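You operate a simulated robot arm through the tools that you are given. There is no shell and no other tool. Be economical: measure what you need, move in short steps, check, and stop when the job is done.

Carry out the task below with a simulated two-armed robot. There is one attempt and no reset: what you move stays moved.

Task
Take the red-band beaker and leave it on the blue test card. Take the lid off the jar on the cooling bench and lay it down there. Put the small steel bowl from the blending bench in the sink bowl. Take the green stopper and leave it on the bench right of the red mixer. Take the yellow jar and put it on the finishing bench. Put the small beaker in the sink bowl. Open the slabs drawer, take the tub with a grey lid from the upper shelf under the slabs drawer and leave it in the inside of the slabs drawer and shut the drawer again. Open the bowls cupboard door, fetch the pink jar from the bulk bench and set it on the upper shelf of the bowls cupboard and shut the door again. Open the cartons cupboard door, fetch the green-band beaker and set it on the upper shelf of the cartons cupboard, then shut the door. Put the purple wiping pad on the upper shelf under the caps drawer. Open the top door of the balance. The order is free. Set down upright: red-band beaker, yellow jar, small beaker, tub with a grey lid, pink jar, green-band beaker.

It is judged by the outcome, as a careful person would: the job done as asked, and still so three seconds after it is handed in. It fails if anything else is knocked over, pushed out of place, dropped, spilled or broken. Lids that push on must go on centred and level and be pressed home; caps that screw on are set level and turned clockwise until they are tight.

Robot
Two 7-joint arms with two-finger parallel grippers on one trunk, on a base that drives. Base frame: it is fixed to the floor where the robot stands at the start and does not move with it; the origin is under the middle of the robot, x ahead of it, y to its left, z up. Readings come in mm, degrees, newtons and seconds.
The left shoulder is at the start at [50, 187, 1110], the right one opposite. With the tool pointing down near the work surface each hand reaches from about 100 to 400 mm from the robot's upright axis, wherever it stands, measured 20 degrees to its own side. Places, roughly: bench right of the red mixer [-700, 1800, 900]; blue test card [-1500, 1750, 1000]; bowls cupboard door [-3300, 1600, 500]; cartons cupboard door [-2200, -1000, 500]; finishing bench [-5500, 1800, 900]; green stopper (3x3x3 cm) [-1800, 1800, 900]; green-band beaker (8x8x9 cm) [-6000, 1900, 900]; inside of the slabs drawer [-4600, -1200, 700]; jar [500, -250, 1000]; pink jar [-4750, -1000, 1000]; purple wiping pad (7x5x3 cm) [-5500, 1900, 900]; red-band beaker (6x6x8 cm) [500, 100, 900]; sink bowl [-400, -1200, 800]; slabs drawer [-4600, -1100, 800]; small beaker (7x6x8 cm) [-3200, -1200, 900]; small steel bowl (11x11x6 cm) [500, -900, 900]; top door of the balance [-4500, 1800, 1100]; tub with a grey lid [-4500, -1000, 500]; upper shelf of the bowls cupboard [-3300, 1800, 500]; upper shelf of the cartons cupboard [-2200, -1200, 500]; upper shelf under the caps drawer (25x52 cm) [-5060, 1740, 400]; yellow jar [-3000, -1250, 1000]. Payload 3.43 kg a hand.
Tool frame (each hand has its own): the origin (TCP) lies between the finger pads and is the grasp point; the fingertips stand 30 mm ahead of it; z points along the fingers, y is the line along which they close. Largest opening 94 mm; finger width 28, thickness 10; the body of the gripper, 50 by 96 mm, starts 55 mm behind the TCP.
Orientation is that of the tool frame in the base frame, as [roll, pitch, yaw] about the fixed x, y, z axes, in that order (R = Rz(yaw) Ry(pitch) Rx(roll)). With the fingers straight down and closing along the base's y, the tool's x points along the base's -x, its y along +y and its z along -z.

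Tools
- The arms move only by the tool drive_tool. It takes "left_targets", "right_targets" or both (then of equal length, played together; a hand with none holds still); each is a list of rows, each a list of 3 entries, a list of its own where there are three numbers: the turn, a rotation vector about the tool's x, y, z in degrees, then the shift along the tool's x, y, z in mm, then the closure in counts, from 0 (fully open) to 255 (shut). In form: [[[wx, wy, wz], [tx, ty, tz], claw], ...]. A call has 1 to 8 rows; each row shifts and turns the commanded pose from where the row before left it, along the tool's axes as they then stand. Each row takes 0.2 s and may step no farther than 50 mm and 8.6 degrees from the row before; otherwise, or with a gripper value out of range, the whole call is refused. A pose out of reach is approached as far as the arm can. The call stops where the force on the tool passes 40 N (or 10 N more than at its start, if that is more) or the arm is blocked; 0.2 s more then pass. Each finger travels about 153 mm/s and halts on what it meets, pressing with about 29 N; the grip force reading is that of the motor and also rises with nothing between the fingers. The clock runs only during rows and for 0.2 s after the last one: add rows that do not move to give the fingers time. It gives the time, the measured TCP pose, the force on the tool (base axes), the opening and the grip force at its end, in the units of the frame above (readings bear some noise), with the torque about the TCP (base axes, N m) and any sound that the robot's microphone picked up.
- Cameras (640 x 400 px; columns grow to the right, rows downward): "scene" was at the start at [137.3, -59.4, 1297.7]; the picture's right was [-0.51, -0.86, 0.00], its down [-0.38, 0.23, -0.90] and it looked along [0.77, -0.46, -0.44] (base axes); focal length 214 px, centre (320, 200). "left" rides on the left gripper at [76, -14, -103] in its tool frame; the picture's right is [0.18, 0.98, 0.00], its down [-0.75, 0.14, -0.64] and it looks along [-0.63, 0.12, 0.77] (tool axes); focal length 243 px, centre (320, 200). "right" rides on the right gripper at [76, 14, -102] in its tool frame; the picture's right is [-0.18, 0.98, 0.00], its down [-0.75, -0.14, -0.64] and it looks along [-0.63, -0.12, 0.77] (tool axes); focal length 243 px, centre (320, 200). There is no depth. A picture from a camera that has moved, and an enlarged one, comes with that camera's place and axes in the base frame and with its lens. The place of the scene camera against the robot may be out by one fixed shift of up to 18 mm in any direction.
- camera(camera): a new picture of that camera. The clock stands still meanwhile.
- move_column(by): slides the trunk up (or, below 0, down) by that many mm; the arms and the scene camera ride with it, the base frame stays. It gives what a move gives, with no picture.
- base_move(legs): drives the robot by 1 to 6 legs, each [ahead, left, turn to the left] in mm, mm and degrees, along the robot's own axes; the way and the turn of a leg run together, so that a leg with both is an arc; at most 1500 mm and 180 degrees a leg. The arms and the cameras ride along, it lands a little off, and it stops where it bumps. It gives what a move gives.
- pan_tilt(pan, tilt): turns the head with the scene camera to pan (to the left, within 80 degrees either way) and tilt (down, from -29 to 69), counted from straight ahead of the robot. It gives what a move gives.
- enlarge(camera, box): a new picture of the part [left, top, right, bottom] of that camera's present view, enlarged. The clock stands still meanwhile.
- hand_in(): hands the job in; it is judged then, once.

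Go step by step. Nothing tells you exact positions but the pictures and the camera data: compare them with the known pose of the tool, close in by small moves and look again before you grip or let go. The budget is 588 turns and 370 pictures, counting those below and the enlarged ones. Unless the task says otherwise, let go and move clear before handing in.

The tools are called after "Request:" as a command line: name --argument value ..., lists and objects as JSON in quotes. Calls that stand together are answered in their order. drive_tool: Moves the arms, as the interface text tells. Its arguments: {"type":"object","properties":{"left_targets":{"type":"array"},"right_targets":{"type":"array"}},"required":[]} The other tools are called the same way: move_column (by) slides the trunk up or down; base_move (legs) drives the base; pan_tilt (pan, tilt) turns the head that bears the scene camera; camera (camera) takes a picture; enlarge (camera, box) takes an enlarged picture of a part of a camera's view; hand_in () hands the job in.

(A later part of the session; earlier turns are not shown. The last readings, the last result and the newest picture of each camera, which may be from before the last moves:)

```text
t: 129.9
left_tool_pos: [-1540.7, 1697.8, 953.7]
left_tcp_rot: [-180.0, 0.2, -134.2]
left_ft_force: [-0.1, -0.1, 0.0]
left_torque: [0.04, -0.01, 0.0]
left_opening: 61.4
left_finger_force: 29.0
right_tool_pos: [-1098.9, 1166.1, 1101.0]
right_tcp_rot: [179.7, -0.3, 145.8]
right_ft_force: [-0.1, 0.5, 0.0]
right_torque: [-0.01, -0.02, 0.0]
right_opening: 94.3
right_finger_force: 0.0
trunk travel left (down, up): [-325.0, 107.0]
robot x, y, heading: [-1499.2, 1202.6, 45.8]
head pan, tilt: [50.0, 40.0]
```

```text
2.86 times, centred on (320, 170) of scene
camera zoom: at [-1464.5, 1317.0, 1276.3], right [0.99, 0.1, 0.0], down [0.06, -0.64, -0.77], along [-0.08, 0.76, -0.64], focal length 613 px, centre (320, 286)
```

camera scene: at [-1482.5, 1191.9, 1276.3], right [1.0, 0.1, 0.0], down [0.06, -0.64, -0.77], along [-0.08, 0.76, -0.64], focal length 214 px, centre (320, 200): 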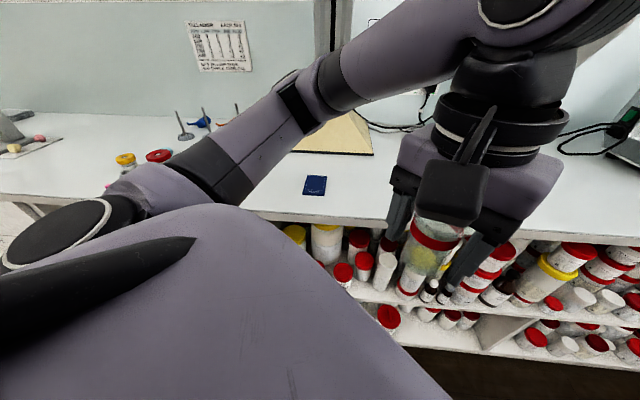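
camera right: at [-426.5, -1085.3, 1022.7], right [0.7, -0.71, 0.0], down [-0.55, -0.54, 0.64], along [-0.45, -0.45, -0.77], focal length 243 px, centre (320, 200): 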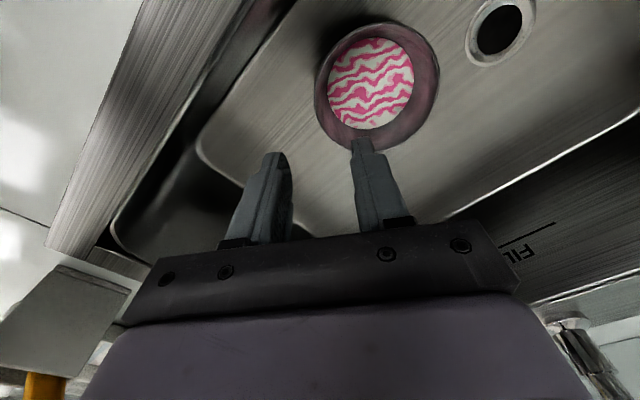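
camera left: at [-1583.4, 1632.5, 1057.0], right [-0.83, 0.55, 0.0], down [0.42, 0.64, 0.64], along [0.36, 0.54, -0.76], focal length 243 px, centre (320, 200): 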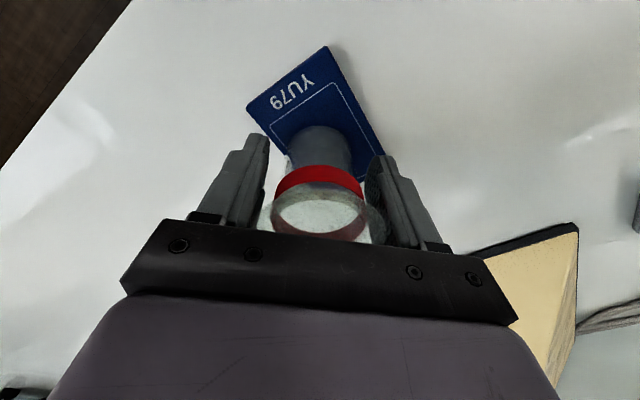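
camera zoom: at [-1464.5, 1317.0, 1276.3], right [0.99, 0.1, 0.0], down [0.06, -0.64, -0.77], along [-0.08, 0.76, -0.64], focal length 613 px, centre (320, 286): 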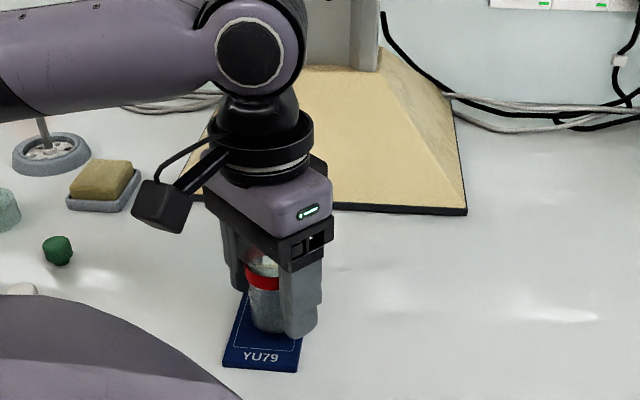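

Slight recentering (−5 mm in y), then lower to contact.

Request:
drive_tool --left_targets '[[[0, 0, 0], [4.5, -2.5, 0], 210], [[0, 0, 0], [0, 0, 5], 210], [[0, 0, 0], [0, 0, 2], 210], [[0, 0, 0], [0, 0, 2], 210], [[0, 0, 0], [0, 0, 1], 210], [[0, 0, 0], [0, 0, 0], 210]]'

```text
t: 131.3
left_tool_pos: [-1541.3, 1692.1, 946.8]
left_tcp_rot: [179.9, 0.2, -134.2]
left_ft_force: [0.9, 2.7, 14.5]
left_torque: [0.12, -0.2, -0.02]
left_opening: 61.3
left_finger_force: 28.7
right_tool_pos: [-1096.8, 1164.0, 1100.2]
right_tcp_rot: [179.7, -0.3, 145.8]
right_ft_force: [0.1, -0.4, 0.0]
right_torque: [0.0, 0.03, 0.0]
right_opening: 94.3
right_finger_force: 0.0
trunk travel left (down, up): [-325.0, 107.0]
robot x, y, heading: [-1497.6, 1207.3, 45.9]
head pan, tilt: [50.0, 40.0]
```

Contact made. Relax 1 mm, open, and lift straight up.

Request:
drive_tool --left_targets '[[[0, 0, 0], [0, 0, -1.5], 210], [[0, 0, 0], [0, 0, 0], 70], [[0, 0, 0], [0, 0, 0], 0], [[0, 0, 0], [0, 0, 0], 0], [[0, 0, 0], [0, 0, -40], 0], [[0, 0, 0], [0, 0, -45], 0], [[0, 0, 0], [0, 0, -45], 0]]'

Request:
camera --camera "left"

Request:
camera --camera "scene"

```text
t: 132.9
left_tool_pos: [-1543.8, 1692.7, 1069.3]
left_tcp_rot: [-179.9, -1.7, -134.2]
left_ft_force: [-0.8, 1.7, 8.1]
left_torque: [0.03, -0.11, 0.02]
left_opening: 93.9
left_finger_force: 0.0
right_tool_pos: [-1095.7, 1167.2, 1101.7]
right_tcp_rot: [179.7, -0.3, 145.7]
right_ft_force: [-0.1, 1.0, -0.4]
right_torque: [-0.04, 0.01, -0.04]
right_opening: 94.1
right_finger_force: 0.0
trunk travel left (down, up): [-325.0, 107.0]
robot x, y, heading: [-1495.2, 1205.7, 45.5]
head pan, tilt: [50.0, 40.0]
```

```text
282 pictures are left
camera left: at [-1583.6, 1629.8, 1173.5], right [-0.83, 0.55, 0.0], down [0.44, 0.65, 0.62], along [0.34, 0.52, -0.78], focal length 243 px, centre (320, 200)
```

left: 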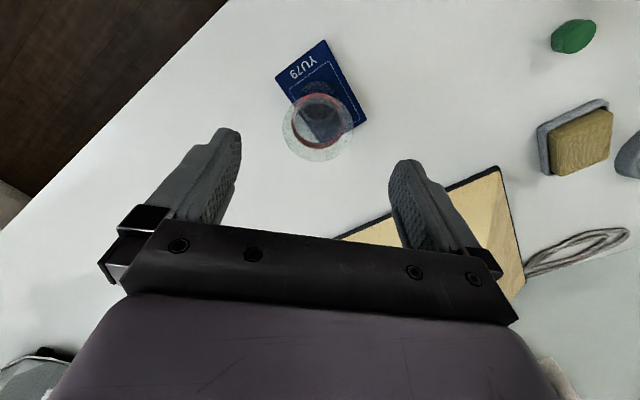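

```text
281 pictures are left
camera scene: at [-1464.1, 1318.3, 1276.1], right [0.99, 0.1, 0.0], down [0.06, -0.64, -0.77], along [-0.08, 0.76, -0.64], focal length 214 px, centre (320, 200)
```

scene: 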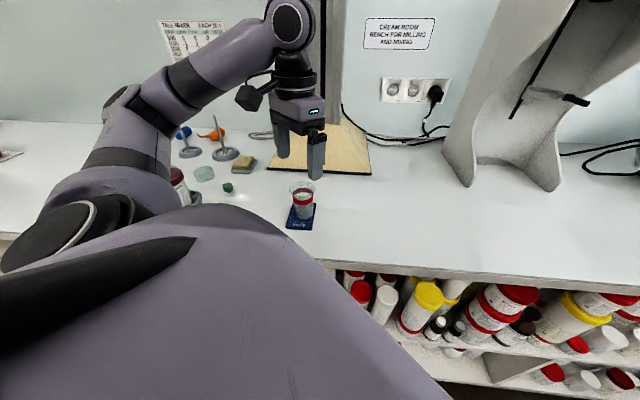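

Beaker stands on the card. The wrist seems to be grazing the stand column above, so I drop a little and pull back toward the robot.

Request:
drive_tool --left_targets '[[[0, 0, 0], [3, -3, 10], 0], [[0, 0, 0], [18, -17, 0], 0], [[0, 0, 0], [18, -17, 0], 0]]'

Request:
camera --camera "scene"

```text
t: 133.8
left_tool_pos: [-1543.3, 1637.9, 1066.1]
left_tcp_rot: [-179.9, -0.1, -134.1]
left_ft_force: [0.1, -0.8, -0.1]
left_torque: [0.01, -0.01, -0.05]
left_opening: 94.1
left_finger_force: 0.1
right_tool_pos: [-1097.4, 1164.7, 1102.4]
right_tcp_rot: [179.7, -0.3, 145.7]
right_ft_force: [0.8, -0.1, 0.4]
right_torque: [-0.02, 0.02, -0.03]
right_opening: 94.2
right_finger_force: 0.1
trunk travel left (down, up): [-325.0, 107.0]
robot x, y, heading: [-1494.7, 1205.8, 45.5]
head pan, tilt: [50.0, 40.0]
```

```text
280 pictures are left
camera scene: at [-1464.5, 1316.8, 1276.3], right [0.99, 0.1, 0.0], down [0.06, -0.64, -0.77], along [-0.08, 0.76, -0.64], focal length 214 px, centre (320, 200)
```

scene: 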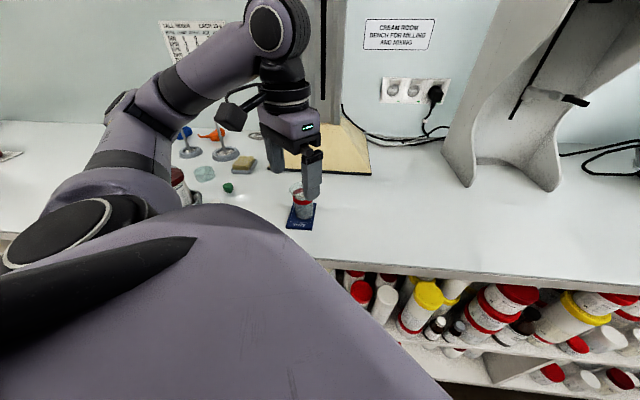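

Green stopper triangulates at about [-1757,1767]. Shift the base left along the bench to reach it.

Request:
base_move --legs '[[-115, 160, 0]]'

Request:
camera --camera "left"

Request:
camera --camera "scene"

```text
t: 135.8
left_tool_pos: [-1737.1, 1668.3, 1066.7]
left_tcp_rot: [-180.0, 0.1, -134.3]
left_ft_force: [0.1, 0.0, -0.3]
left_torque: [0.0, -0.01, 0.0]
left_opening: 94.0
left_finger_force: 0.2
right_tool_pos: [-1290.9, 1193.9, 1100.8]
right_tcp_rot: [179.7, -0.3, 145.7]
right_ft_force: [0.4, 0.0, 0.2]
right_torque: [0.0, -0.03, 0.0]
right_opening: 94.0
right_finger_force: 0.1
trunk travel left (down, up): [-325.0, 107.0]
robot x, y, heading: [-1688.8, 1231.0, 45.4]
head pan, tilt: [50.0, 40.0]
```

```text
279 pictures are left
camera left: at [-1780.0, 1602.7, 1168.6], right [-0.83, 0.55, 0.0], down [0.42, 0.64, 0.64], along [0.36, 0.54, -0.77], focal length 243 px, centre (320, 200)
```

left: 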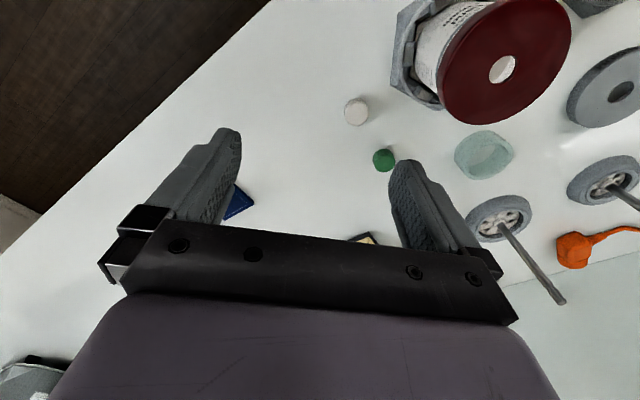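

```text
278 pictures are left
camera scene: at [-1658.9, 1346.0, 1276.3], right [1.0, 0.1, 0.0], down [0.06, -0.64, -0.77], along [-0.08, 0.76, -0.64], focal length 214 px, centre (320, 200)
```

scene: 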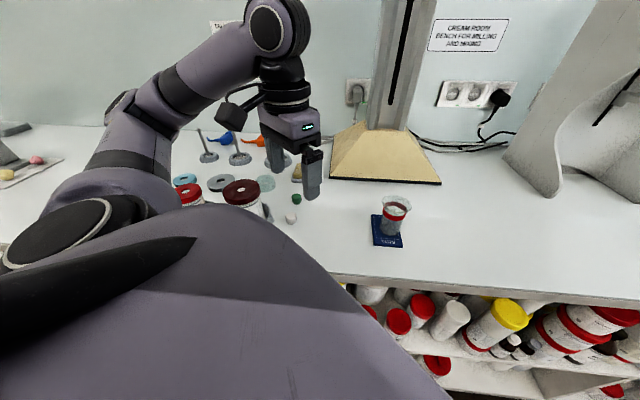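

Stopper at (-1758,1766), neighbours clear. Move above and descend with fingers partly closed.

Request:
drive_tool --left_targets '[[[0, 0, 0], [-27, 42, 0], 90], [[0, 0, 0], [-28, 41, 0], 90], [[0, 0, 0], [0, 0, 40], 90], [[0, 0, 0], [0, 0, 35], 90]]'

Request:
camera --camera "left"

```text
t: 136.8
left_tool_pos: [-1758.1, 1764.8, 989.8]
left_tcp_rot: [179.9, 0.0, -134.2]
left_ft_force: [0.1, 0.9, -0.2]
left_torque: [0.01, -0.01, 0.0]
left_opening: 60.8
left_finger_force: 0.1
right_tool_pos: [-1292.3, 1194.2, 1100.6]
right_tcp_rot: [179.8, -0.3, 145.6]
right_ft_force: [0.0, 0.3, 0.2]
right_torque: [-0.01, 0.04, -0.01]
right_opening: 94.0
right_finger_force: 0.0
trunk travel left (down, up): [-325.0, 107.0]
robot x, y, heading: [-1689.4, 1230.7, 45.7]
head pan, tilt: [50.0, 40.0]
```

```text
277 pictures are left
camera left: at [-1801.6, 1700.1, 1093.1], right [-0.83, 0.55, 0.0], down [0.42, 0.64, 0.64], along [0.36, 0.54, -0.77], focal length 243 px, centre (320, 200)
```

left: 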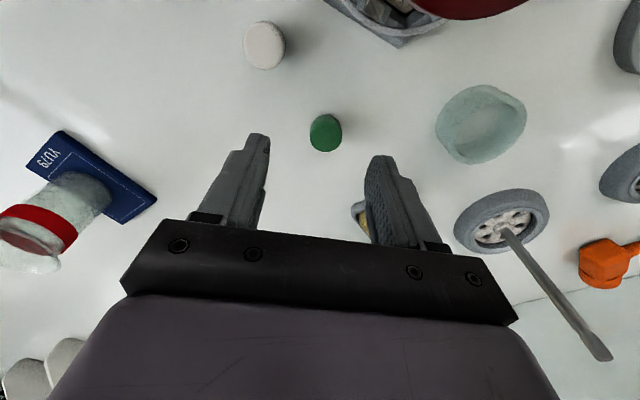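

Request:
drive_tool --left_targets '[[[0, 0, 0], [-1, 3, 28], 90], [[0, 0, 0], [0, 0, 26], 90], [[0, 0, 0], [0, 0, 0], 160], [[0, 0, 0], [0, 0, 0], 230], [[0, 0, 0], [0, 0, 0], 230], [[0, 0, 0], [0, 0, -30], 230]]'

Request:
camera --camera "left"

```text
t: 138.2
left_tool_pos: [-1758.9, 1768.1, 968.2]
left_tcp_rot: [-180.0, 0.1, -134.2]
left_ft_force: [0.4, -0.9, 0.7]
left_torque: [0.03, 0.0, 0.02]
left_opening: 22.4
left_finger_force: 29.0
right_tool_pos: [-1290.3, 1194.0, 1102.0]
right_tcp_rot: [179.7, -0.3, 145.7]
right_ft_force: [1.2, -1.0, 0.8]
right_torque: [0.03, -0.02, -0.01]
right_opening: 94.0
right_finger_force: 0.0
trunk travel left (down, up): [-325.0, 107.0]
robot x, y, heading: [-1690.4, 1227.4, 45.7]
head pan, tilt: [50.0, 40.0]
```

```text
276 pictures are left
camera left: at [-1802.2, 1703.3, 1070.2], right [-0.83, 0.55, 0.0], down [0.42, 0.64, 0.64], along [0.36, 0.54, -0.77], focal length 243 px, centre (320, 200)
```

left: 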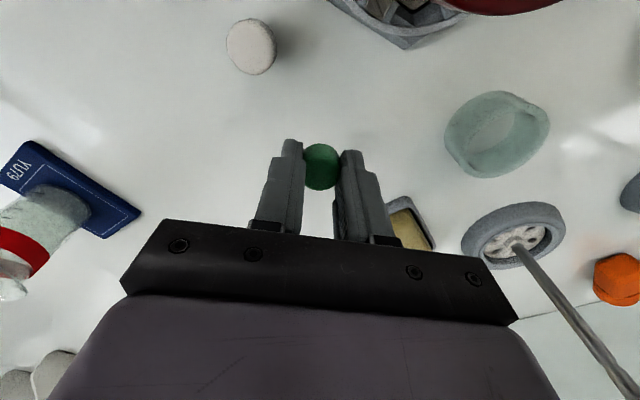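

Stopper gripped. Lift, retract, back away and drive along to the right of the red mixer.

Request:
drive_tool --left_targets '[[[0, 0, 0], [0, 0, -45], 230], [[0, 0, 0], [0, 0, -45], 230], [[0, 0, 0], [34, -33, 0], 230], [[0, 0, 0], [34, -33, 0], 230]]'

Request:
base_move --legs '[[-215, -209, 0], [733, -752, 0]]'

Request:
pan_tilt --pan 45 --tilt 30

Request:
camera --camera "scene"

```text
t: 139.2
left_tool_pos: [-1759.9, 1671.2, 1056.6]
left_tcp_rot: [-180.0, 0.2, -134.1]
left_ft_force: [0.0, 0.5, -0.3]
left_torque: [0.01, -0.01, -0.02]
left_opening: 22.4
left_finger_force: 29.2
right_tool_pos: [-1292.0, 1194.5, 1101.8]
right_tcp_rot: [179.7, -0.3, 145.7]
right_ft_force: [-0.7, 0.7, -0.6]
right_torque: [0.01, 0.02, 0.04]
right_opening: 94.0
right_finger_force: 0.1
trunk travel left (down, up): [-325.0, 107.0]
robot x, y, heading: [-1689.1, 1230.3, 45.6]
head pan, tilt: [50.0, 40.0]
```

```text
t: 148.2
left_tool_pos: [-716.1, 1371.7, 1057.1]
left_tcp_rot: [-179.9, 0.1, -134.1]
left_ft_force: [0.0, -0.1, -0.6]
left_torque: [0.0, -0.02, 0.0]
left_opening: 22.3
left_finger_force: 29.4
right_tool_pos: [-246.3, 895.2, 1100.9]
right_tcp_rot: [179.9, -0.2, 145.9]
right_ft_force: [-0.2, 0.3, 0.6]
right_torque: [0.01, -0.04, 0.03]
right_opening: 93.9
right_finger_force: 0.1
trunk travel left (down, up): [-325.0, 107.0]
robot x, y, heading: [-647.7, 929.1, 45.6]
head pan, tilt: [50.0, 40.0]
```

```text
t: 148.9
left_tool_pos: [-715.2, 1371.0, 1056.5]
left_tcp_rot: [180.0, 0.1, -134.1]
left_ft_force: [-0.4, -0.9, -0.3]
left_torque: [0.02, 0.01, -0.01]
left_opening: 22.5
left_finger_force: 29.3
right_tool_pos: [-248.2, 894.6, 1099.8]
right_tcp_rot: [179.9, -0.4, 145.8]
right_ft_force: [0.6, 0.0, -0.6]
right_torque: [0.04, 0.01, -0.03]
right_opening: 94.1
right_finger_force: 0.0
trunk travel left (down, up): [-325.0, 107.0]
robot x, y, heading: [-647.5, 933.1, 45.6]
head pan, tilt: [45.0, 30.0]
```

```text
275 pictures are left
camera scene: at [-607.3, 1050.9, 1291.6], right [1.0, 0.01, 0.0], down [0.01, -0.5, -0.87], along [-0.01, 0.87, -0.5], focal length 214 px, centre (320, 200)
```

scene: 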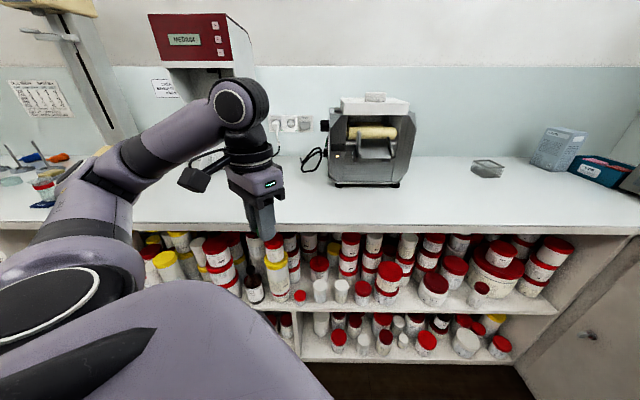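

The free bench stretch right of the mixer is ahead around x −720. Drive in and lower the stopper at about [-716,1710].

Request:
base_move --legs '[[171, 168, 0]]'

Request:
drive_tool --left_targets '[[[0, 0, 0], [-34, 33, 0], 230], [[0, 0, 0], [-34, 33, 0], 230], [[0, 0, 0], [0, 0, 40], 230], [[0, 0, 0], [0, 0, 40], 230], [[0, 0, 0], [0, 0, 25], 230]]'

Request:
camera --camera "left"

Request:
camera --camera "scene"

```text
t: 151.1
left_tool_pos: [-715.8, 1610.8, 1056.4]
left_tcp_rot: [-180.0, 0.2, -134.1]
left_ft_force: [-0.2, 0.3, -0.7]
left_torque: [-0.04, 0.02, -0.03]
left_opening: 22.3
left_finger_force: 28.7
right_tool_pos: [-248.4, 1133.1, 1101.5]
right_tcp_rot: [179.9, -0.3, 145.9]
right_ft_force: [-0.4, -0.2, -0.1]
right_torque: [-0.01, -0.05, 0.01]
right_opening: 93.9
right_finger_force: 0.1
trunk travel left (down, up): [-325.0, 107.0]
robot x, y, heading: [-647.3, 1167.3, 46.0]
head pan, tilt: [45.0, 30.0]
```

```text
t: 152.3
left_tool_pos: [-718.0, 1706.3, 950.5]
left_tcp_rot: [179.9, 0.0, -134.1]
left_ft_force: [-0.3, -0.9, -0.2]
left_torque: [-0.01, 0.0, -0.03]
left_opening: 22.4
left_finger_force: 28.6
right_tool_pos: [-249.0, 1134.1, 1102.2]
right_tcp_rot: [179.8, -0.2, 145.9]
right_ft_force: [0.2, -0.2, 0.0]
right_torque: [-0.02, 0.01, 0.03]
right_opening: 94.1
right_finger_force: 0.0
trunk travel left (down, up): [-325.0, 107.0]
robot x, y, heading: [-644.4, 1172.1, 45.8]
head pan, tilt: [45.0, 30.0]
```

```text
274 pictures are left
camera left: at [-760.6, 1640.4, 1053.5], right [-0.83, 0.55, 0.0], down [0.42, 0.64, 0.64], along [0.36, 0.54, -0.77], focal length 243 px, centre (320, 200)
```

left: 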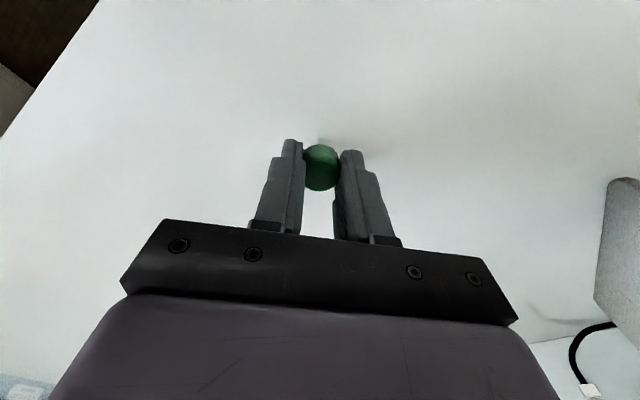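

```text
273 pictures are left
camera scene: at [-608.2, 1290.1, 1291.6], right [1.0, 0.01, 0.0], down [0.01, -0.5, -0.87], along [-0.01, 0.87, -0.5], focal length 214 px, centre (320, 200)
```

scene: 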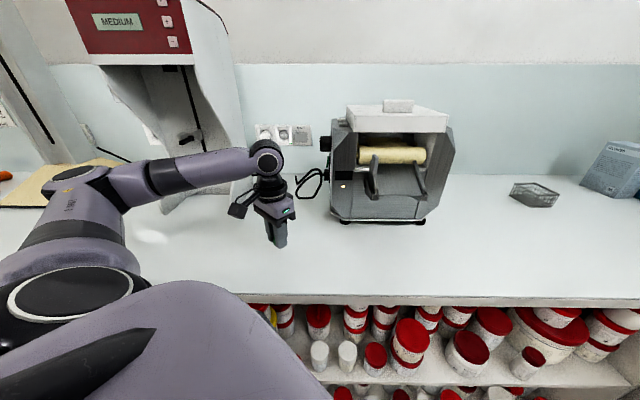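

Good spot. Lower to the bench and release.

Request:
drive_tool --left_targets '[[[0, 0, 0], [0, 0, 10], 230], [[0, 0, 0], [0, 0, 3], 230], [[0, 0, 0], [0, 0, 2], 230], [[0, 0, 0], [0, 0, 0], 150], [[0, 0, 0], [0, 0, 0], 100], [[0, 0, 0], [0, 0, -40], 100], [[0, 0, 0], [0, 0, -45], 100], [[0, 0, 0], [0, 0, -45], 0]]'

Request:
camera --camera "left"

```text
t: 154.3
left_tool_pos: [-720.8, 1698.1, 1028.6]
left_tcp_rot: [-179.9, -7.5, -134.2]
left_ft_force: [0.1, -0.1, -0.1]
left_torque: [0.03, 0.01, -0.03]
left_opening: 94.2
left_finger_force: 0.0
right_tool_pos: [-247.0, 1133.5, 1101.6]
right_tcp_rot: [179.8, -0.3, 145.9]
right_ft_force: [-0.6, 0.7, 0.0]
right_torque: [0.0, 0.02, -0.01]
right_opening: 94.1
right_finger_force: 0.1
trunk travel left (down, up): [-325.0, 107.0]
robot x, y, heading: [-645.4, 1167.6, 45.4]
head pan, tilt: [45.0, 30.0]
stopped in row 8 (left hand): the arm was blocked; the commanded pose is now the measured one
```

```text
272 pictures are left
camera left: at [-755.2, 1643.4, 1141.1], right [-0.83, 0.55, 0.02], down [0.48, 0.7, 0.54], along [0.28, 0.46, -0.84], focal length 243 px, centre (320, 200)
```

left: 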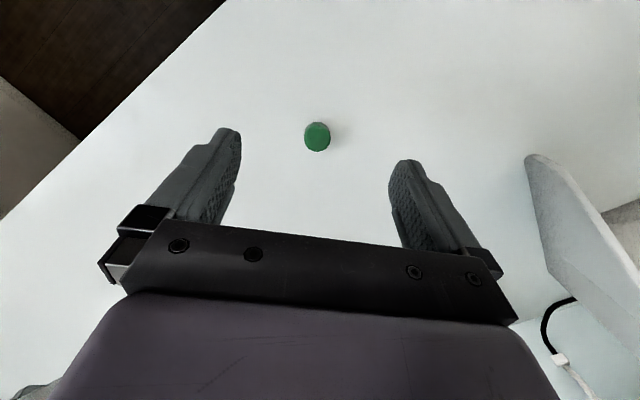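

Stopper is on the bench. Retract and level the hand.

Request:
drive_tool --left_targets '[[[0, -7.5, 0], [20, -20, 0], 0], [[0, 0, 0], [33, -33, 0], 0], [[0, 0, 0], [33, -33, -20], 0], [[0, 0, 0], [33, -33, -20], 0]]'

Request:
base_move --legs '[[-300, -290, 0]]'

```text
refused: row 3 steps farther than a row can; nothing moved
```

```text
t: 157.4
left_tool_pos: [-720.6, 1283.2, 1029.5]
left_tcp_rot: [-179.8, -7.5, -134.4]
left_ft_force: [1.2, 0.4, -0.7]
left_torque: [0.0, -0.02, 0.02]
left_opening: 94.0
left_finger_force: 0.0
right_tool_pos: [-249.5, 716.9, 1101.6]
right_tcp_rot: [179.6, -0.2, 145.7]
right_ft_force: [-0.2, 1.1, -0.2]
right_torque: [0.0, 0.03, -0.02]
right_opening: 93.9
right_finger_force: 0.0
trunk travel left (down, up): [-325.0, 107.0]
robot x, y, heading: [-648.7, 754.3, 45.6]
head pan, tilt: [45.0, 30.0]
```

Tidy both arms to carrying poses (pointing down, straight yaw).

Request:
drive_tool --left_targets '[[[0, -7.5, 0], [0, -30, 0], 0], [[0, 0, 0], [0, -45, -10], 0], [[0, 0, 0], [0, -45, -10], 0], [[0, 0, 0], [0, -45, -10], 0], [[0, 0, 0], [0, -45, -10], 0], [[0, 0, 0], [0, -40, -10], 0], [[0, 0, 0], [0, 0, -10], 0], [[0, 0, 0], [0, 0, 0], 0]]' --right_targets '[[[0, 0, -8], [0, 0, 0], 0], [[0, 0, -8], [0, 0, 0], 0], [[0, 0, -8], [0, 0, 0], 0], [[0, 0, -8], [0, 0, 0], 0], [[0, 0, -8], [0, 0, 0], 0], [[0, 0, -8], [0, 0, 0], 0], [[0, 0, -8], [0, 0, 0], 0], [[0, 0, -8], [0, 0, 0], 0]]'

Request:
drive_tool --right_targets '[[[0, 0, -8], [0, 0, 0], 0], [[0, 0, -8], [0, 0, 0], 0]]'

Request:
base_move --legs '[[0, 0, -135], [900, -1100, 0], [0, -1200, 0]]'

Request:
pan_tilt --pan -20 --tilt 25

Request:
camera --camera "scene"

```text
t: 159.2
left_tool_pos: [-542.3, 1107.9, 1089.5]
left_tcp_rot: [-179.9, 0.0, -134.3]
left_ft_force: [-0.1, -0.1, -0.7]
left_torque: [0.02, -0.02, -0.02]
left_opening: 94.1
left_finger_force: 0.0
right_tool_pos: [-248.9, 716.4, 1101.3]
right_tcp_rot: [179.6, 0.1, -150.1]
right_ft_force: [-0.8, 1.2, -0.1]
right_torque: [0.02, 0.01, -0.03]
right_opening: 94.0
right_finger_force: 0.0
trunk travel left (down, up): [-325.0, 107.0]
robot x, y, heading: [-652.4, 754.0, 45.8]
head pan, tilt: [45.0, 30.0]
```

```text
t: 159.8
left_tool_pos: [-543.0, 1108.5, 1089.2]
left_tcp_rot: [-180.0, 0.0, -134.1]
left_ft_force: [-0.3, -0.6, -0.5]
left_torque: [0.02, -0.01, -0.01]
left_opening: 93.8
left_finger_force: 0.0
right_tool_pos: [-249.4, 716.3, 1100.7]
right_tcp_rot: [179.6, 0.2, -134.1]
right_ft_force: [0.4, -0.7, 0.2]
right_torque: [-0.01, 0.01, -0.02]
right_opening: 93.8
right_finger_force: 0.0
trunk travel left (down, up): [-325.0, 107.0]
robot x, y, heading: [-649.5, 757.6, 45.7]
head pan, tilt: [45.0, 30.0]
```

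```text
t: 185.5
left_tool_pos: [-2735.5, -515.3, 1089.8]
left_tcp_rot: [-179.9, 0.1, 91.8]
left_ft_force: [-0.2, -0.4, 0.2]
left_torque: [0.0, -0.03, -0.01]
left_opening: 94.0
left_finger_force: 0.1
right_tool_pos: [-3221.9, -456.0, 1101.0]
right_tcp_rot: [179.6, 0.2, 91.9]
right_ft_force: [-0.2, -0.2, 0.4]
right_torque: [0.02, 0.0, 0.0]
right_opening: 93.9
right_finger_force: 0.0
trunk travel left (down, up): [-325.0, 107.0]
robot x, y, heading: [-2917.4, -194.8, -88.2]
head pan, tilt: [45.0, 30.0]
```

```text
t: 186.9
left_tool_pos: [-2735.4, -515.2, 1090.7]
left_tcp_rot: [-179.9, 0.0, 91.9]
left_ft_force: [0.7, -0.6, -1.2]
left_torque: [0.01, -0.01, -0.02]
left_opening: 94.0
left_finger_force: 0.0
right_tool_pos: [-3222.1, -456.1, 1100.6]
right_tcp_rot: [179.7, 0.2, 91.9]
right_ft_force: [-0.6, 0.3, -0.2]
right_torque: [-0.01, 0.01, 0.02]
right_opening: 94.1
right_finger_force: 0.0
trunk travel left (down, up): [-325.0, 107.0]
robot x, y, heading: [-2921.5, -194.5, -88.0]
head pan, tilt: [-20.0, 25.0]
```

```text
271 pictures are left
camera scene: at [-2944.5, -352.6, 1299.6], right [-0.95, 0.31, 0.0], down [0.13, 0.4, -0.91], along [-0.28, -0.86, -0.42], focal length 214 px, centre (320, 200)
```

scene: 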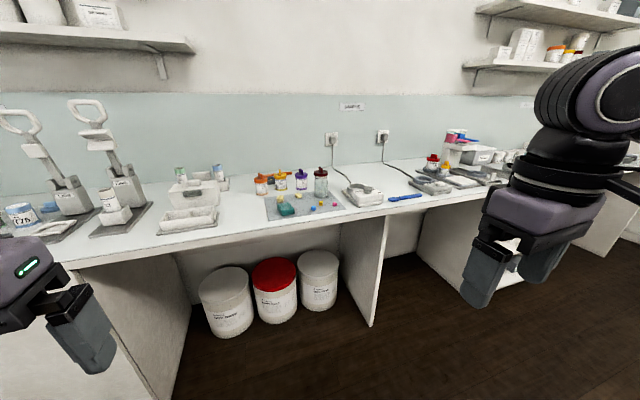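

I see small jars with orange, yellow, purple, dark-red lids. Enlarge to find the yellow jar and small beaker.

Request:
enlarge --camera "scene" --box '[230, 140, 430, 240]'

Request:
enlarge --camera "scene" --box '[400, 110, 520, 200]'

```text
3.20 times, centred on (330, 190) of scene
camera zoom: at [-2944.5, -352.6, 1299.6], right [-0.95, 0.31, 0.0], down [0.13, 0.4, -0.91], along [-0.28, -0.86, -0.42], focal length 686 px, centre (288, 232)
```

zoom: 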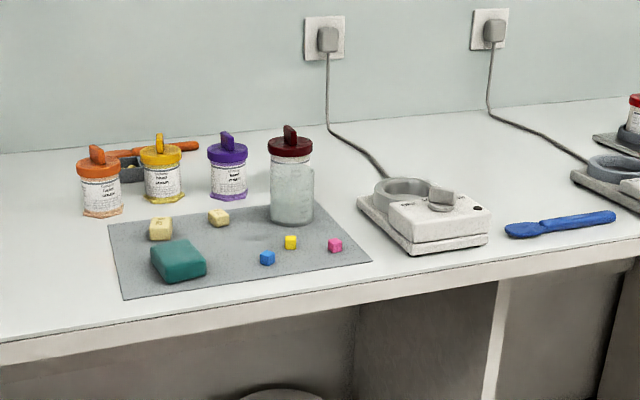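

```text
4.44 times, centred on (460, 155) of scene
camera zoom: at [-2944.5, -352.6, 1299.6], right [-0.95, 0.31, 0.0], down [0.13, 0.4, -0.91], along [-0.28, -0.86, -0.42], focal length 953 px, centre (-302, 400)
```

zoom: 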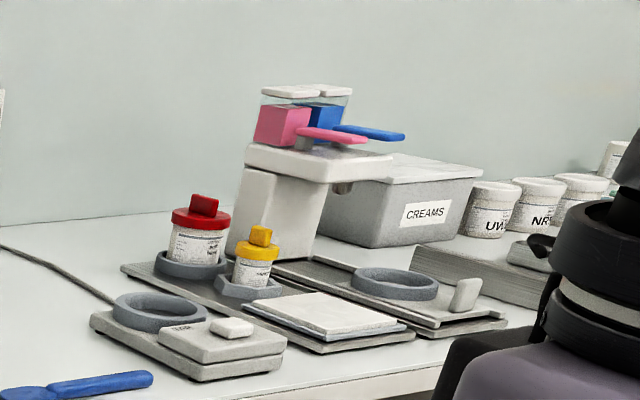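

Request:
base_move --legs '[[350, -150, 0]]'

Request:
pan_tilt --pan 0 --tilt 35

Request:
camera --camera "scene"

Request:
camera --camera "right"

```text
t: 189.3
left_tool_pos: [-2874.4, -868.1, 1088.3]
left_tcp_rot: [-180.0, -0.1, 91.9]
left_ft_force: [0.6, -0.1, -0.2]
left_torque: [0.01, -0.02, 0.01]
left_opening: 94.0
left_finger_force: 0.1
right_tool_pos: [-3360.4, -808.0, 1100.3]
right_tcp_rot: [179.8, 0.2, 91.9]
right_ft_force: [1.2, -0.4, -0.6]
right_torque: [-0.03, -0.01, 0.02]
right_opening: 93.9
right_finger_force: 0.1
trunk travel left (down, up): [-325.0, 107.0]
robot x, y, heading: [-3057.4, -543.8, -88.1]
head pan, tilt: [-20.0, 25.0]
```

```text
t: 190.1
left_tool_pos: [-2874.0, -868.1, 1089.7]
left_tcp_rot: [-179.9, 0.1, 91.9]
left_ft_force: [-0.4, -0.2, 0.0]
left_torque: [-0.02, -0.02, 0.04]
left_opening: 94.4
left_finger_force: 0.0
right_tool_pos: [-3359.8, -807.8, 1099.5]
right_tcp_rot: [179.8, 0.2, 91.9]
right_ft_force: [-0.8, 0.1, -0.6]
right_torque: [-0.02, -0.02, -0.01]
right_opening: 94.1
right_finger_force: 0.1
trunk travel left (down, up): [-325.0, 107.0]
robot x, y, heading: [-3054.9, -545.9, -88.3]
head pan, tilt: [0.0, 35.0]
```

```text
268 pictures are left
camera scene: at [-3050.9, -704.7, 1283.9], right [-1.0, -0.03, 0.0], down [-0.02, 0.57, -0.82], along [0.03, -0.82, -0.57], focal length 214 px, centre (320, 200)
```

scene: 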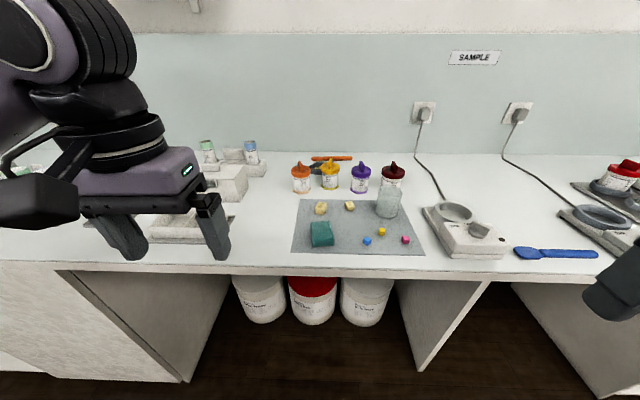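

```text
267 pictures are left
camera right: at [-3349.3, -731.4, 1202.8], right [0.99, -0.15, 0.01], down [-0.12, -0.76, 0.64], along [-0.09, -0.64, -0.77], focal length 243 px, centre (320, 200)
```

right: 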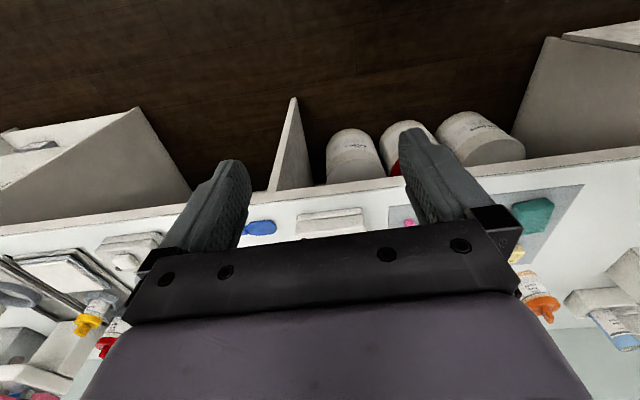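

Now it's clear: the small glass beaker stands in front of a dark-red-lidded jar. Enlarge for details.

Request:
enlarge --camera "scene" --box '[280, 140, 440, 260]'

```text
3.33 times, centred on (360, 200) of scene
camera zoom: at [-3050.9, -704.7, 1283.9], right [-1.0, -0.03, 0.0], down [-0.02, 0.57, -0.82], along [0.03, -0.82, -0.57], focal length 715 px, centre (187, 200)
```

zoom: 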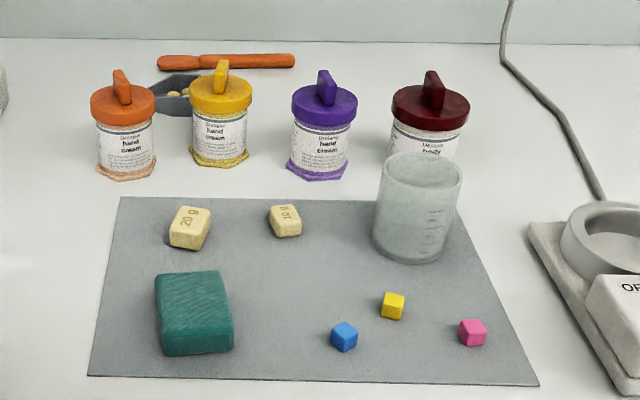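

Small beaker ≈(-3205,-1165), yellow jar ≈(-3042,-1330). First the beaker with the right hand: turn left 45° and approach.

Request:
base_move --legs '[[0, 0, 43], [-7, -135, 0]]'

Request:
camera --camera "right"

```text
t: 193.9
left_tool_pos: [-2805.3, -747.8, 1090.8]
left_tcp_rot: [-179.9, 0.0, 134.5]
left_ft_force: [0.0, -0.2, -0.5]
left_torque: [-0.04, 0.01, 0.0]
left_opening: 93.8
left_finger_force: 0.1
right_tool_pos: [-3201.3, -1033.9, 1101.5]
right_tcp_rot: [179.7, 0.2, 134.6]
right_ft_force: [-0.1, -0.2, -0.2]
right_torque: [-0.03, 0.0, 0.0]
right_opening: 94.0
right_finger_force: 0.2
trunk travel left (down, up): [-325.0, 107.0]
robot x, y, heading: [-3156.7, -635.2, -45.5]
head pan, tilt: [0.0, 35.0]
```

```text
265 pictures are left
camera right: at [-3247.8, -970.6, 1202.7], right [0.83, 0.56, 0.01], down [0.42, -0.64, 0.64], along [0.36, -0.53, -0.77], focal length 243 px, centre (320, 200)
```

right: 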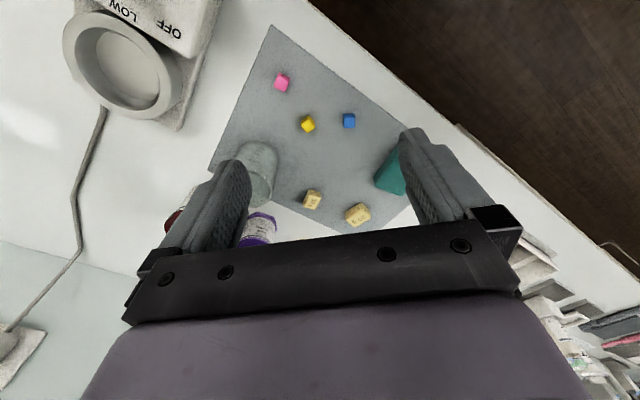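

Request:
drive_tool --right_targets '[[[0, 0, 0], [-22, -27, 8], 0], [[0, 0, 0], [-22, -27, 8], 0], [[0, 0, 0], [-22, -27, 8], 0]]'

Request:
camera --camera "right"

```text
t: 194.7
left_tool_pos: [-2805.0, -748.9, 1089.1]
left_tcp_rot: [-179.8, -0.1, 134.6]
left_ft_force: [0.7, 0.3, -0.3]
left_torque: [0.01, 0.03, 0.02]
left_opening: 93.8
left_finger_force: 0.0
right_tool_pos: [-3213.4, -1137.8, 1075.8]
right_tcp_rot: [179.7, 0.1, 134.4]
right_ft_force: [-0.5, 0.2, 0.3]
right_torque: [0.0, 0.06, 0.05]
right_opening: 94.2
right_finger_force: 0.1
trunk travel left (down, up): [-325.0, 107.0]
robot x, y, heading: [-3157.6, -635.4, -45.5]
head pan, tilt: [0.0, 35.0]
```

```text
264 pictures are left
camera right: at [-3258.6, -1074.9, 1177.9], right [0.83, 0.56, 0.01], down [0.42, -0.64, 0.64], along [0.36, -0.53, -0.77], focal length 243 px, centre (320, 200)
```

right: 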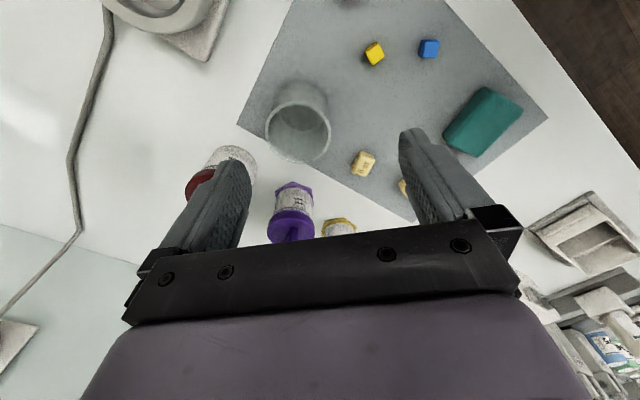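

Beaker centre at (-3223,-1159). Align, descend and grip.

Request:
drive_tool --right_targets '[[[0, 0, 0], [-8, -21, 0], 0], [[0, 0, 0], [0, 0, 45], 0], [[0, 0, 0], [0, 0, 20], 0]]'

Request:
camera --camera "right"

```text
t: 195.5
left_tool_pos: [-2805.7, -748.1, 1089.9]
left_tcp_rot: [-180.0, 0.0, 134.6]
left_ft_force: [1.2, -0.5, 0.3]
left_torque: [-0.03, 0.0, -0.02]
left_opening: 94.0
left_finger_force: 0.0
right_tool_pos: [-3222.4, -1157.5, 1010.9]
right_tcp_rot: [179.7, 0.2, 134.5]
right_ft_force: [0.2, -0.2, 0.4]
right_torque: [0.0, -0.02, 0.01]
right_opening: 94.0
right_finger_force: 0.1
trunk travel left (down, up): [-325.0, 107.0]
robot x, y, heading: [-3156.6, -631.9, -45.7]
head pan, tilt: [0.0, 35.0]
```

```text
263 pictures are left
camera right: at [-3267.5, -1094.1, 1113.3], right [0.83, 0.56, 0.01], down [0.42, -0.64, 0.64], along [0.36, -0.53, -0.76], focal length 243 px, centre (320, 200)
```

right: 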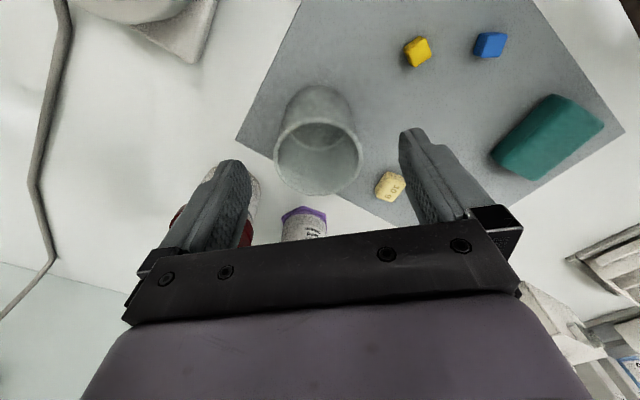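

Request:
drive_tool --right_targets '[[[0, 0, 0], [2, -1, 40], 0], [[0, 0, 0], [0, 0, 28], 0], [[0, 0, 0], [0, 0, 0], 100], [[0, 0, 0], [0, 0, 0], 180], [[0, 0, 0], [0, 0, 0], 200], [[0, 0, 0], [0, 0, 0], 200]]'

Request:
camera --camera "right"

```text
t: 196.9
left_tool_pos: [-2805.4, -748.1, 1090.1]
left_tcp_rot: [-179.9, 0.0, 134.5]
left_ft_force: [-0.4, 0.1, 0.0]
left_torque: [0.01, 0.01, 0.0]
left_opening: 94.2
left_finger_force: 0.0
right_tool_pos: [-3224.6, -1156.1, 944.3]
right_tcp_rot: [179.7, 0.1, 134.6]
right_ft_force: [-0.1, -1.3, 0.9]
right_torque: [-0.08, -0.05, 0.0]
right_opening: 63.0
right_finger_force: 28.8
trunk travel left (down, up): [-325.0, 107.0]
robot x, y, heading: [-3157.0, -635.6, -45.5]
head pan, tilt: [0.0, 35.0]
```

```text
262 pictures are left
camera right: at [-3269.4, -1093.1, 1045.8], right [0.83, 0.56, 0.01], down [0.42, -0.64, 0.64], along [0.36, -0.53, -0.77], focal length 243 px, centre (320, 200)
```

right: 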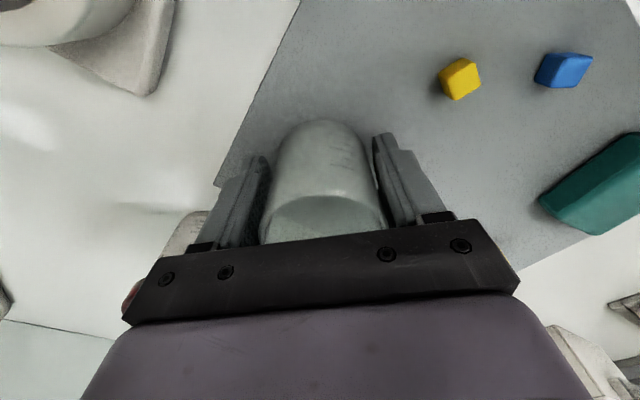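

Small beaker gripped. Lift and retract it, then reposition for the yellow jar with the left hand (turning right).

Request:
drive_tool --right_targets '[[[0, 0, 0], [0, 0, -15], 205], [[0, 0, 0], [0, 0, -40], 205], [[0, 0, 0], [0, 0, -45], 205], [[0, 0, 0], [0, 0, -45], 205], [[0, 0, 0], [25, 35, 0], 205], [[0, 0, 0], [25, 35, 0], 205], [[0, 0, 0], [20, 35, 0], 205]]'

Request:
base_move --legs '[[-120, 120, 0], [0, 0, -90]]'

Request:
camera --camera "right"

Request:
pan_tilt --pan 45 --tilt 35

Request:
camera --camera "scene"

```text
t: 198.5
left_tool_pos: [-2804.1, -749.0, 1089.9]
left_tcp_rot: [-179.8, 0.0, 134.5]
left_ft_force: [0.4, -0.6, -0.3]
left_torque: [0.0, -0.02, 0.02]
left_opening: 93.8
left_finger_force: 0.1
right_tool_pos: [-3199.3, -1034.7, 1089.3]
right_tcp_rot: [179.7, 0.1, 134.6]
right_ft_force: [0.4, 0.4, -0.2]
right_torque: [0.0, 0.05, 0.0]
right_opening: 63.6
right_finger_force: 28.5
trunk travel left (down, up): [-325.0, 107.0]
robot x, y, heading: [-3156.8, -632.8, -45.5]
head pan, tilt: [0.0, 35.0]
```

```text
t: 204.0
left_tool_pos: [-3261.4, -821.3, 1090.6]
left_tcp_rot: [-179.9, -0.1, 45.9]
left_ft_force: [-0.5, -0.2, 0.2]
left_torque: [0.0, -0.03, 0.0]
left_opening: 93.9
left_finger_force: 0.0
right_tool_pos: [-3554.0, -432.4, 1088.8]
right_tcp_rot: [179.7, 0.2, 45.8]
right_ft_force: [-0.1, 0.8, -0.2]
right_torque: [-0.01, -0.05, 0.0]
right_opening: 63.2
right_finger_force: 29.1
trunk travel left (down, up): [-325.0, 107.0]
robot x, y, heading: [-3158.3, -464.4, -134.5]
head pan, tilt: [0.0, 35.0]
```

```text
261 pictures are left
camera right: at [-3493.3, -388.2, 1191.1], right [0.58, -0.82, 0.01], down [-0.63, -0.44, 0.64], along [-0.52, -0.37, -0.77], focal length 243 px, centre (320, 200)
```

right: 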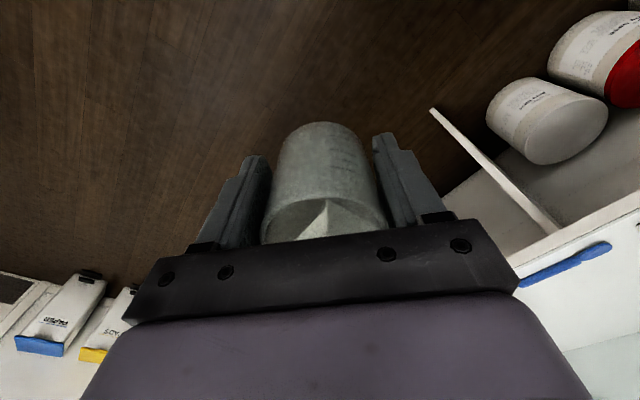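

```text
t: 205.1
left_tool_pos: [-3260.6, -821.1, 1090.1]
left_tcp_rot: [-179.8, 0.0, 45.8]
left_ft_force: [1.0, -0.2, -0.3]
left_torque: [-0.01, 0.02, -0.01]
left_opening: 94.1
left_finger_force: 0.2
right_tool_pos: [-3555.3, -433.5, 1088.8]
right_tcp_rot: [179.7, 0.2, 45.8]
right_ft_force: [0.2, -0.2, -0.3]
right_torque: [-0.01, -0.01, 0.04]
right_opening: 63.1
right_finger_force: 29.0
trunk travel left (down, up): [-325.0, 107.0]
robot x, y, heading: [-3155.9, -464.1, -134.3]
head pan, tilt: [45.0, 35.0]
```

```text
260 pictures are left
camera scene: at [-3195.2, -609.4, 1283.8], right [-1.0, -0.01, 0.0], down [-0.01, 0.57, -0.82], along [0.01, -0.82, -0.57], focal length 214 px, centre (320, 200)
```

scene: 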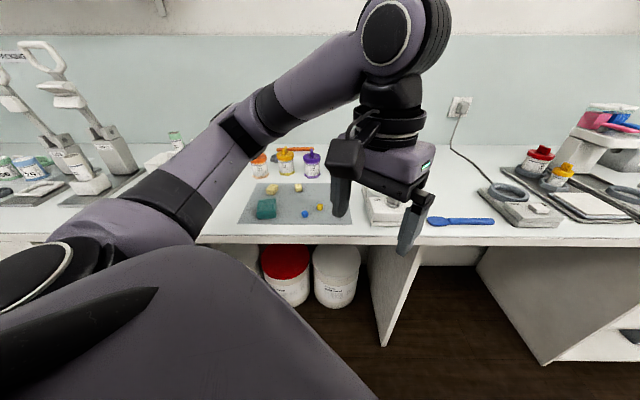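

Rotate the left hand: yaw 45° and pitch 45° forward so the fingers point to −y and down.

Request:
drive_tool --left_targets '[[[0, 0, -7.4], [0, 0, 0], 0], [[0, 0, -7.4], [0, 0, 0], 0], [[0, 0, -7.4], [0, 0, 0], 0], [[0, 0, -7.4], [0, 0, 0], 0], [[0, 0, -7.4], [0, 0, 0], 0], [[0, 0, -7.4], [0, 0, 0], 0], [[0, -7.5, 0], [0, 0, 0], 0], [[0, -7.5, 0], [0, 0, 0], 0]]'

Request:
drive_tool --left_targets '[[[0, -7.5, 0], [0, 0, 0], 0], [[0, -7.5, 0], [0, 0, 0], 0], [[0, -7.5, 0], [0, 0, 0], 0], [[0, -7.5, 0], [0, 0, 0], 0]]'

Request:
base_move --legs '[[90, 155, 0]]'

Request:
camera --camera "left"

Request:
camera --camera "scene"

```text
t: 206.9
left_tool_pos: [-3260.5, -820.8, 1089.3]
left_tcp_rot: [-179.8, 15.0, 90.3]
left_ft_force: [0.4, 0.0, -0.5]
left_torque: [0.01, 0.0, 0.0]
left_opening: 93.9
left_finger_force: 0.1
right_tool_pos: [-3554.5, -431.9, 1089.6]
right_tcp_rot: [179.7, 0.2, 45.8]
right_ft_force: [-0.8, -0.3, -0.1]
right_torque: [0.0, 0.0, -0.02]
right_opening: 63.2
right_finger_force: 29.0
trunk travel left (down, up): [-325.0, 107.0]
robot x, y, heading: [-3158.5, -468.4, -134.3]
head pan, tilt: [45.0, 35.0]
```

```text
t: 207.9
left_tool_pos: [-3261.9, -822.1, 1090.1]
left_tcp_rot: [-179.8, 45.2, 90.4]
left_ft_force: [-0.7, 0.6, -0.1]
left_torque: [0.0, -0.02, 0.01]
left_opening: 93.9
left_finger_force: 0.1
right_tool_pos: [-3556.1, -433.0, 1087.9]
right_tcp_rot: [179.7, 0.1, 45.8]
right_ft_force: [-0.7, 0.1, 0.0]
right_torque: [0.0, -0.02, -0.01]
right_opening: 63.0
right_finger_force: 29.1
trunk travel left (down, up): [-325.0, 107.0]
robot x, y, heading: [-3151.8, -463.5, -134.2]
head pan, tilt: [45.0, 35.0]
```

```text
t: 209.9
left_tool_pos: [-3211.0, -994.3, 1089.3]
left_tcp_rot: [-179.8, 44.9, 90.4]
left_ft_force: [0.2, 0.0, -0.3]
left_torque: [0.03, -0.01, 0.0]
left_opening: 94.0
left_finger_force: 0.1
right_tool_pos: [-3507.4, -605.3, 1089.4]
right_tcp_rot: [179.7, 0.2, 45.8]
right_ft_force: [1.1, -0.5, 0.2]
right_torque: [0.02, 0.0, 0.0]
right_opening: 63.2
right_finger_force: 29.3
trunk travel left (down, up): [-325.0, 107.0]
robot x, y, heading: [-3106.4, -640.9, -134.3]
head pan, tilt: [45.0, 35.0]
```

```text
259 pictures are left
camera left: at [-3226.6, -867.7, 1108.8], right [0.98, 0.13, -0.13], down [0.14, -0.08, 0.99], along [0.12, -0.99, -0.1], focal length 243 px, centre (320, 200)
```

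left: 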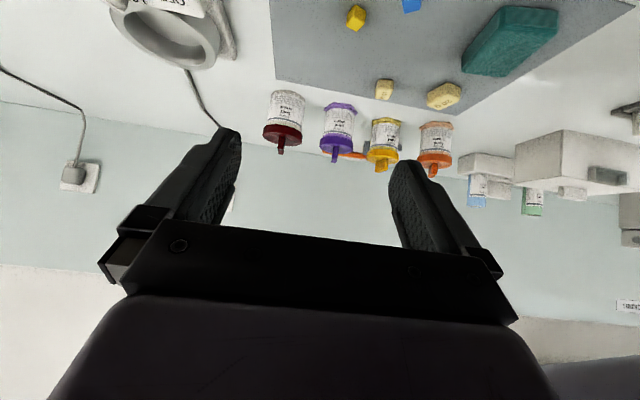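

```text
258 pictures are left
camera scene: at [-3146.4, -782.2, 1283.8], right [-1.0, -0.01, 0.0], down [-0.01, 0.57, -0.82], along [0.01, -0.82, -0.57], focal length 214 px, centre (320, 200)
```

scene: 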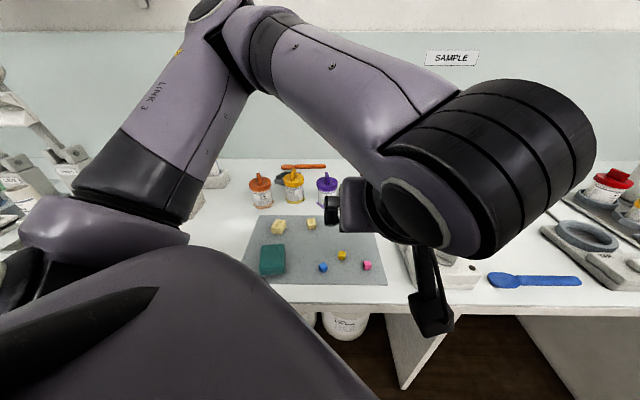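

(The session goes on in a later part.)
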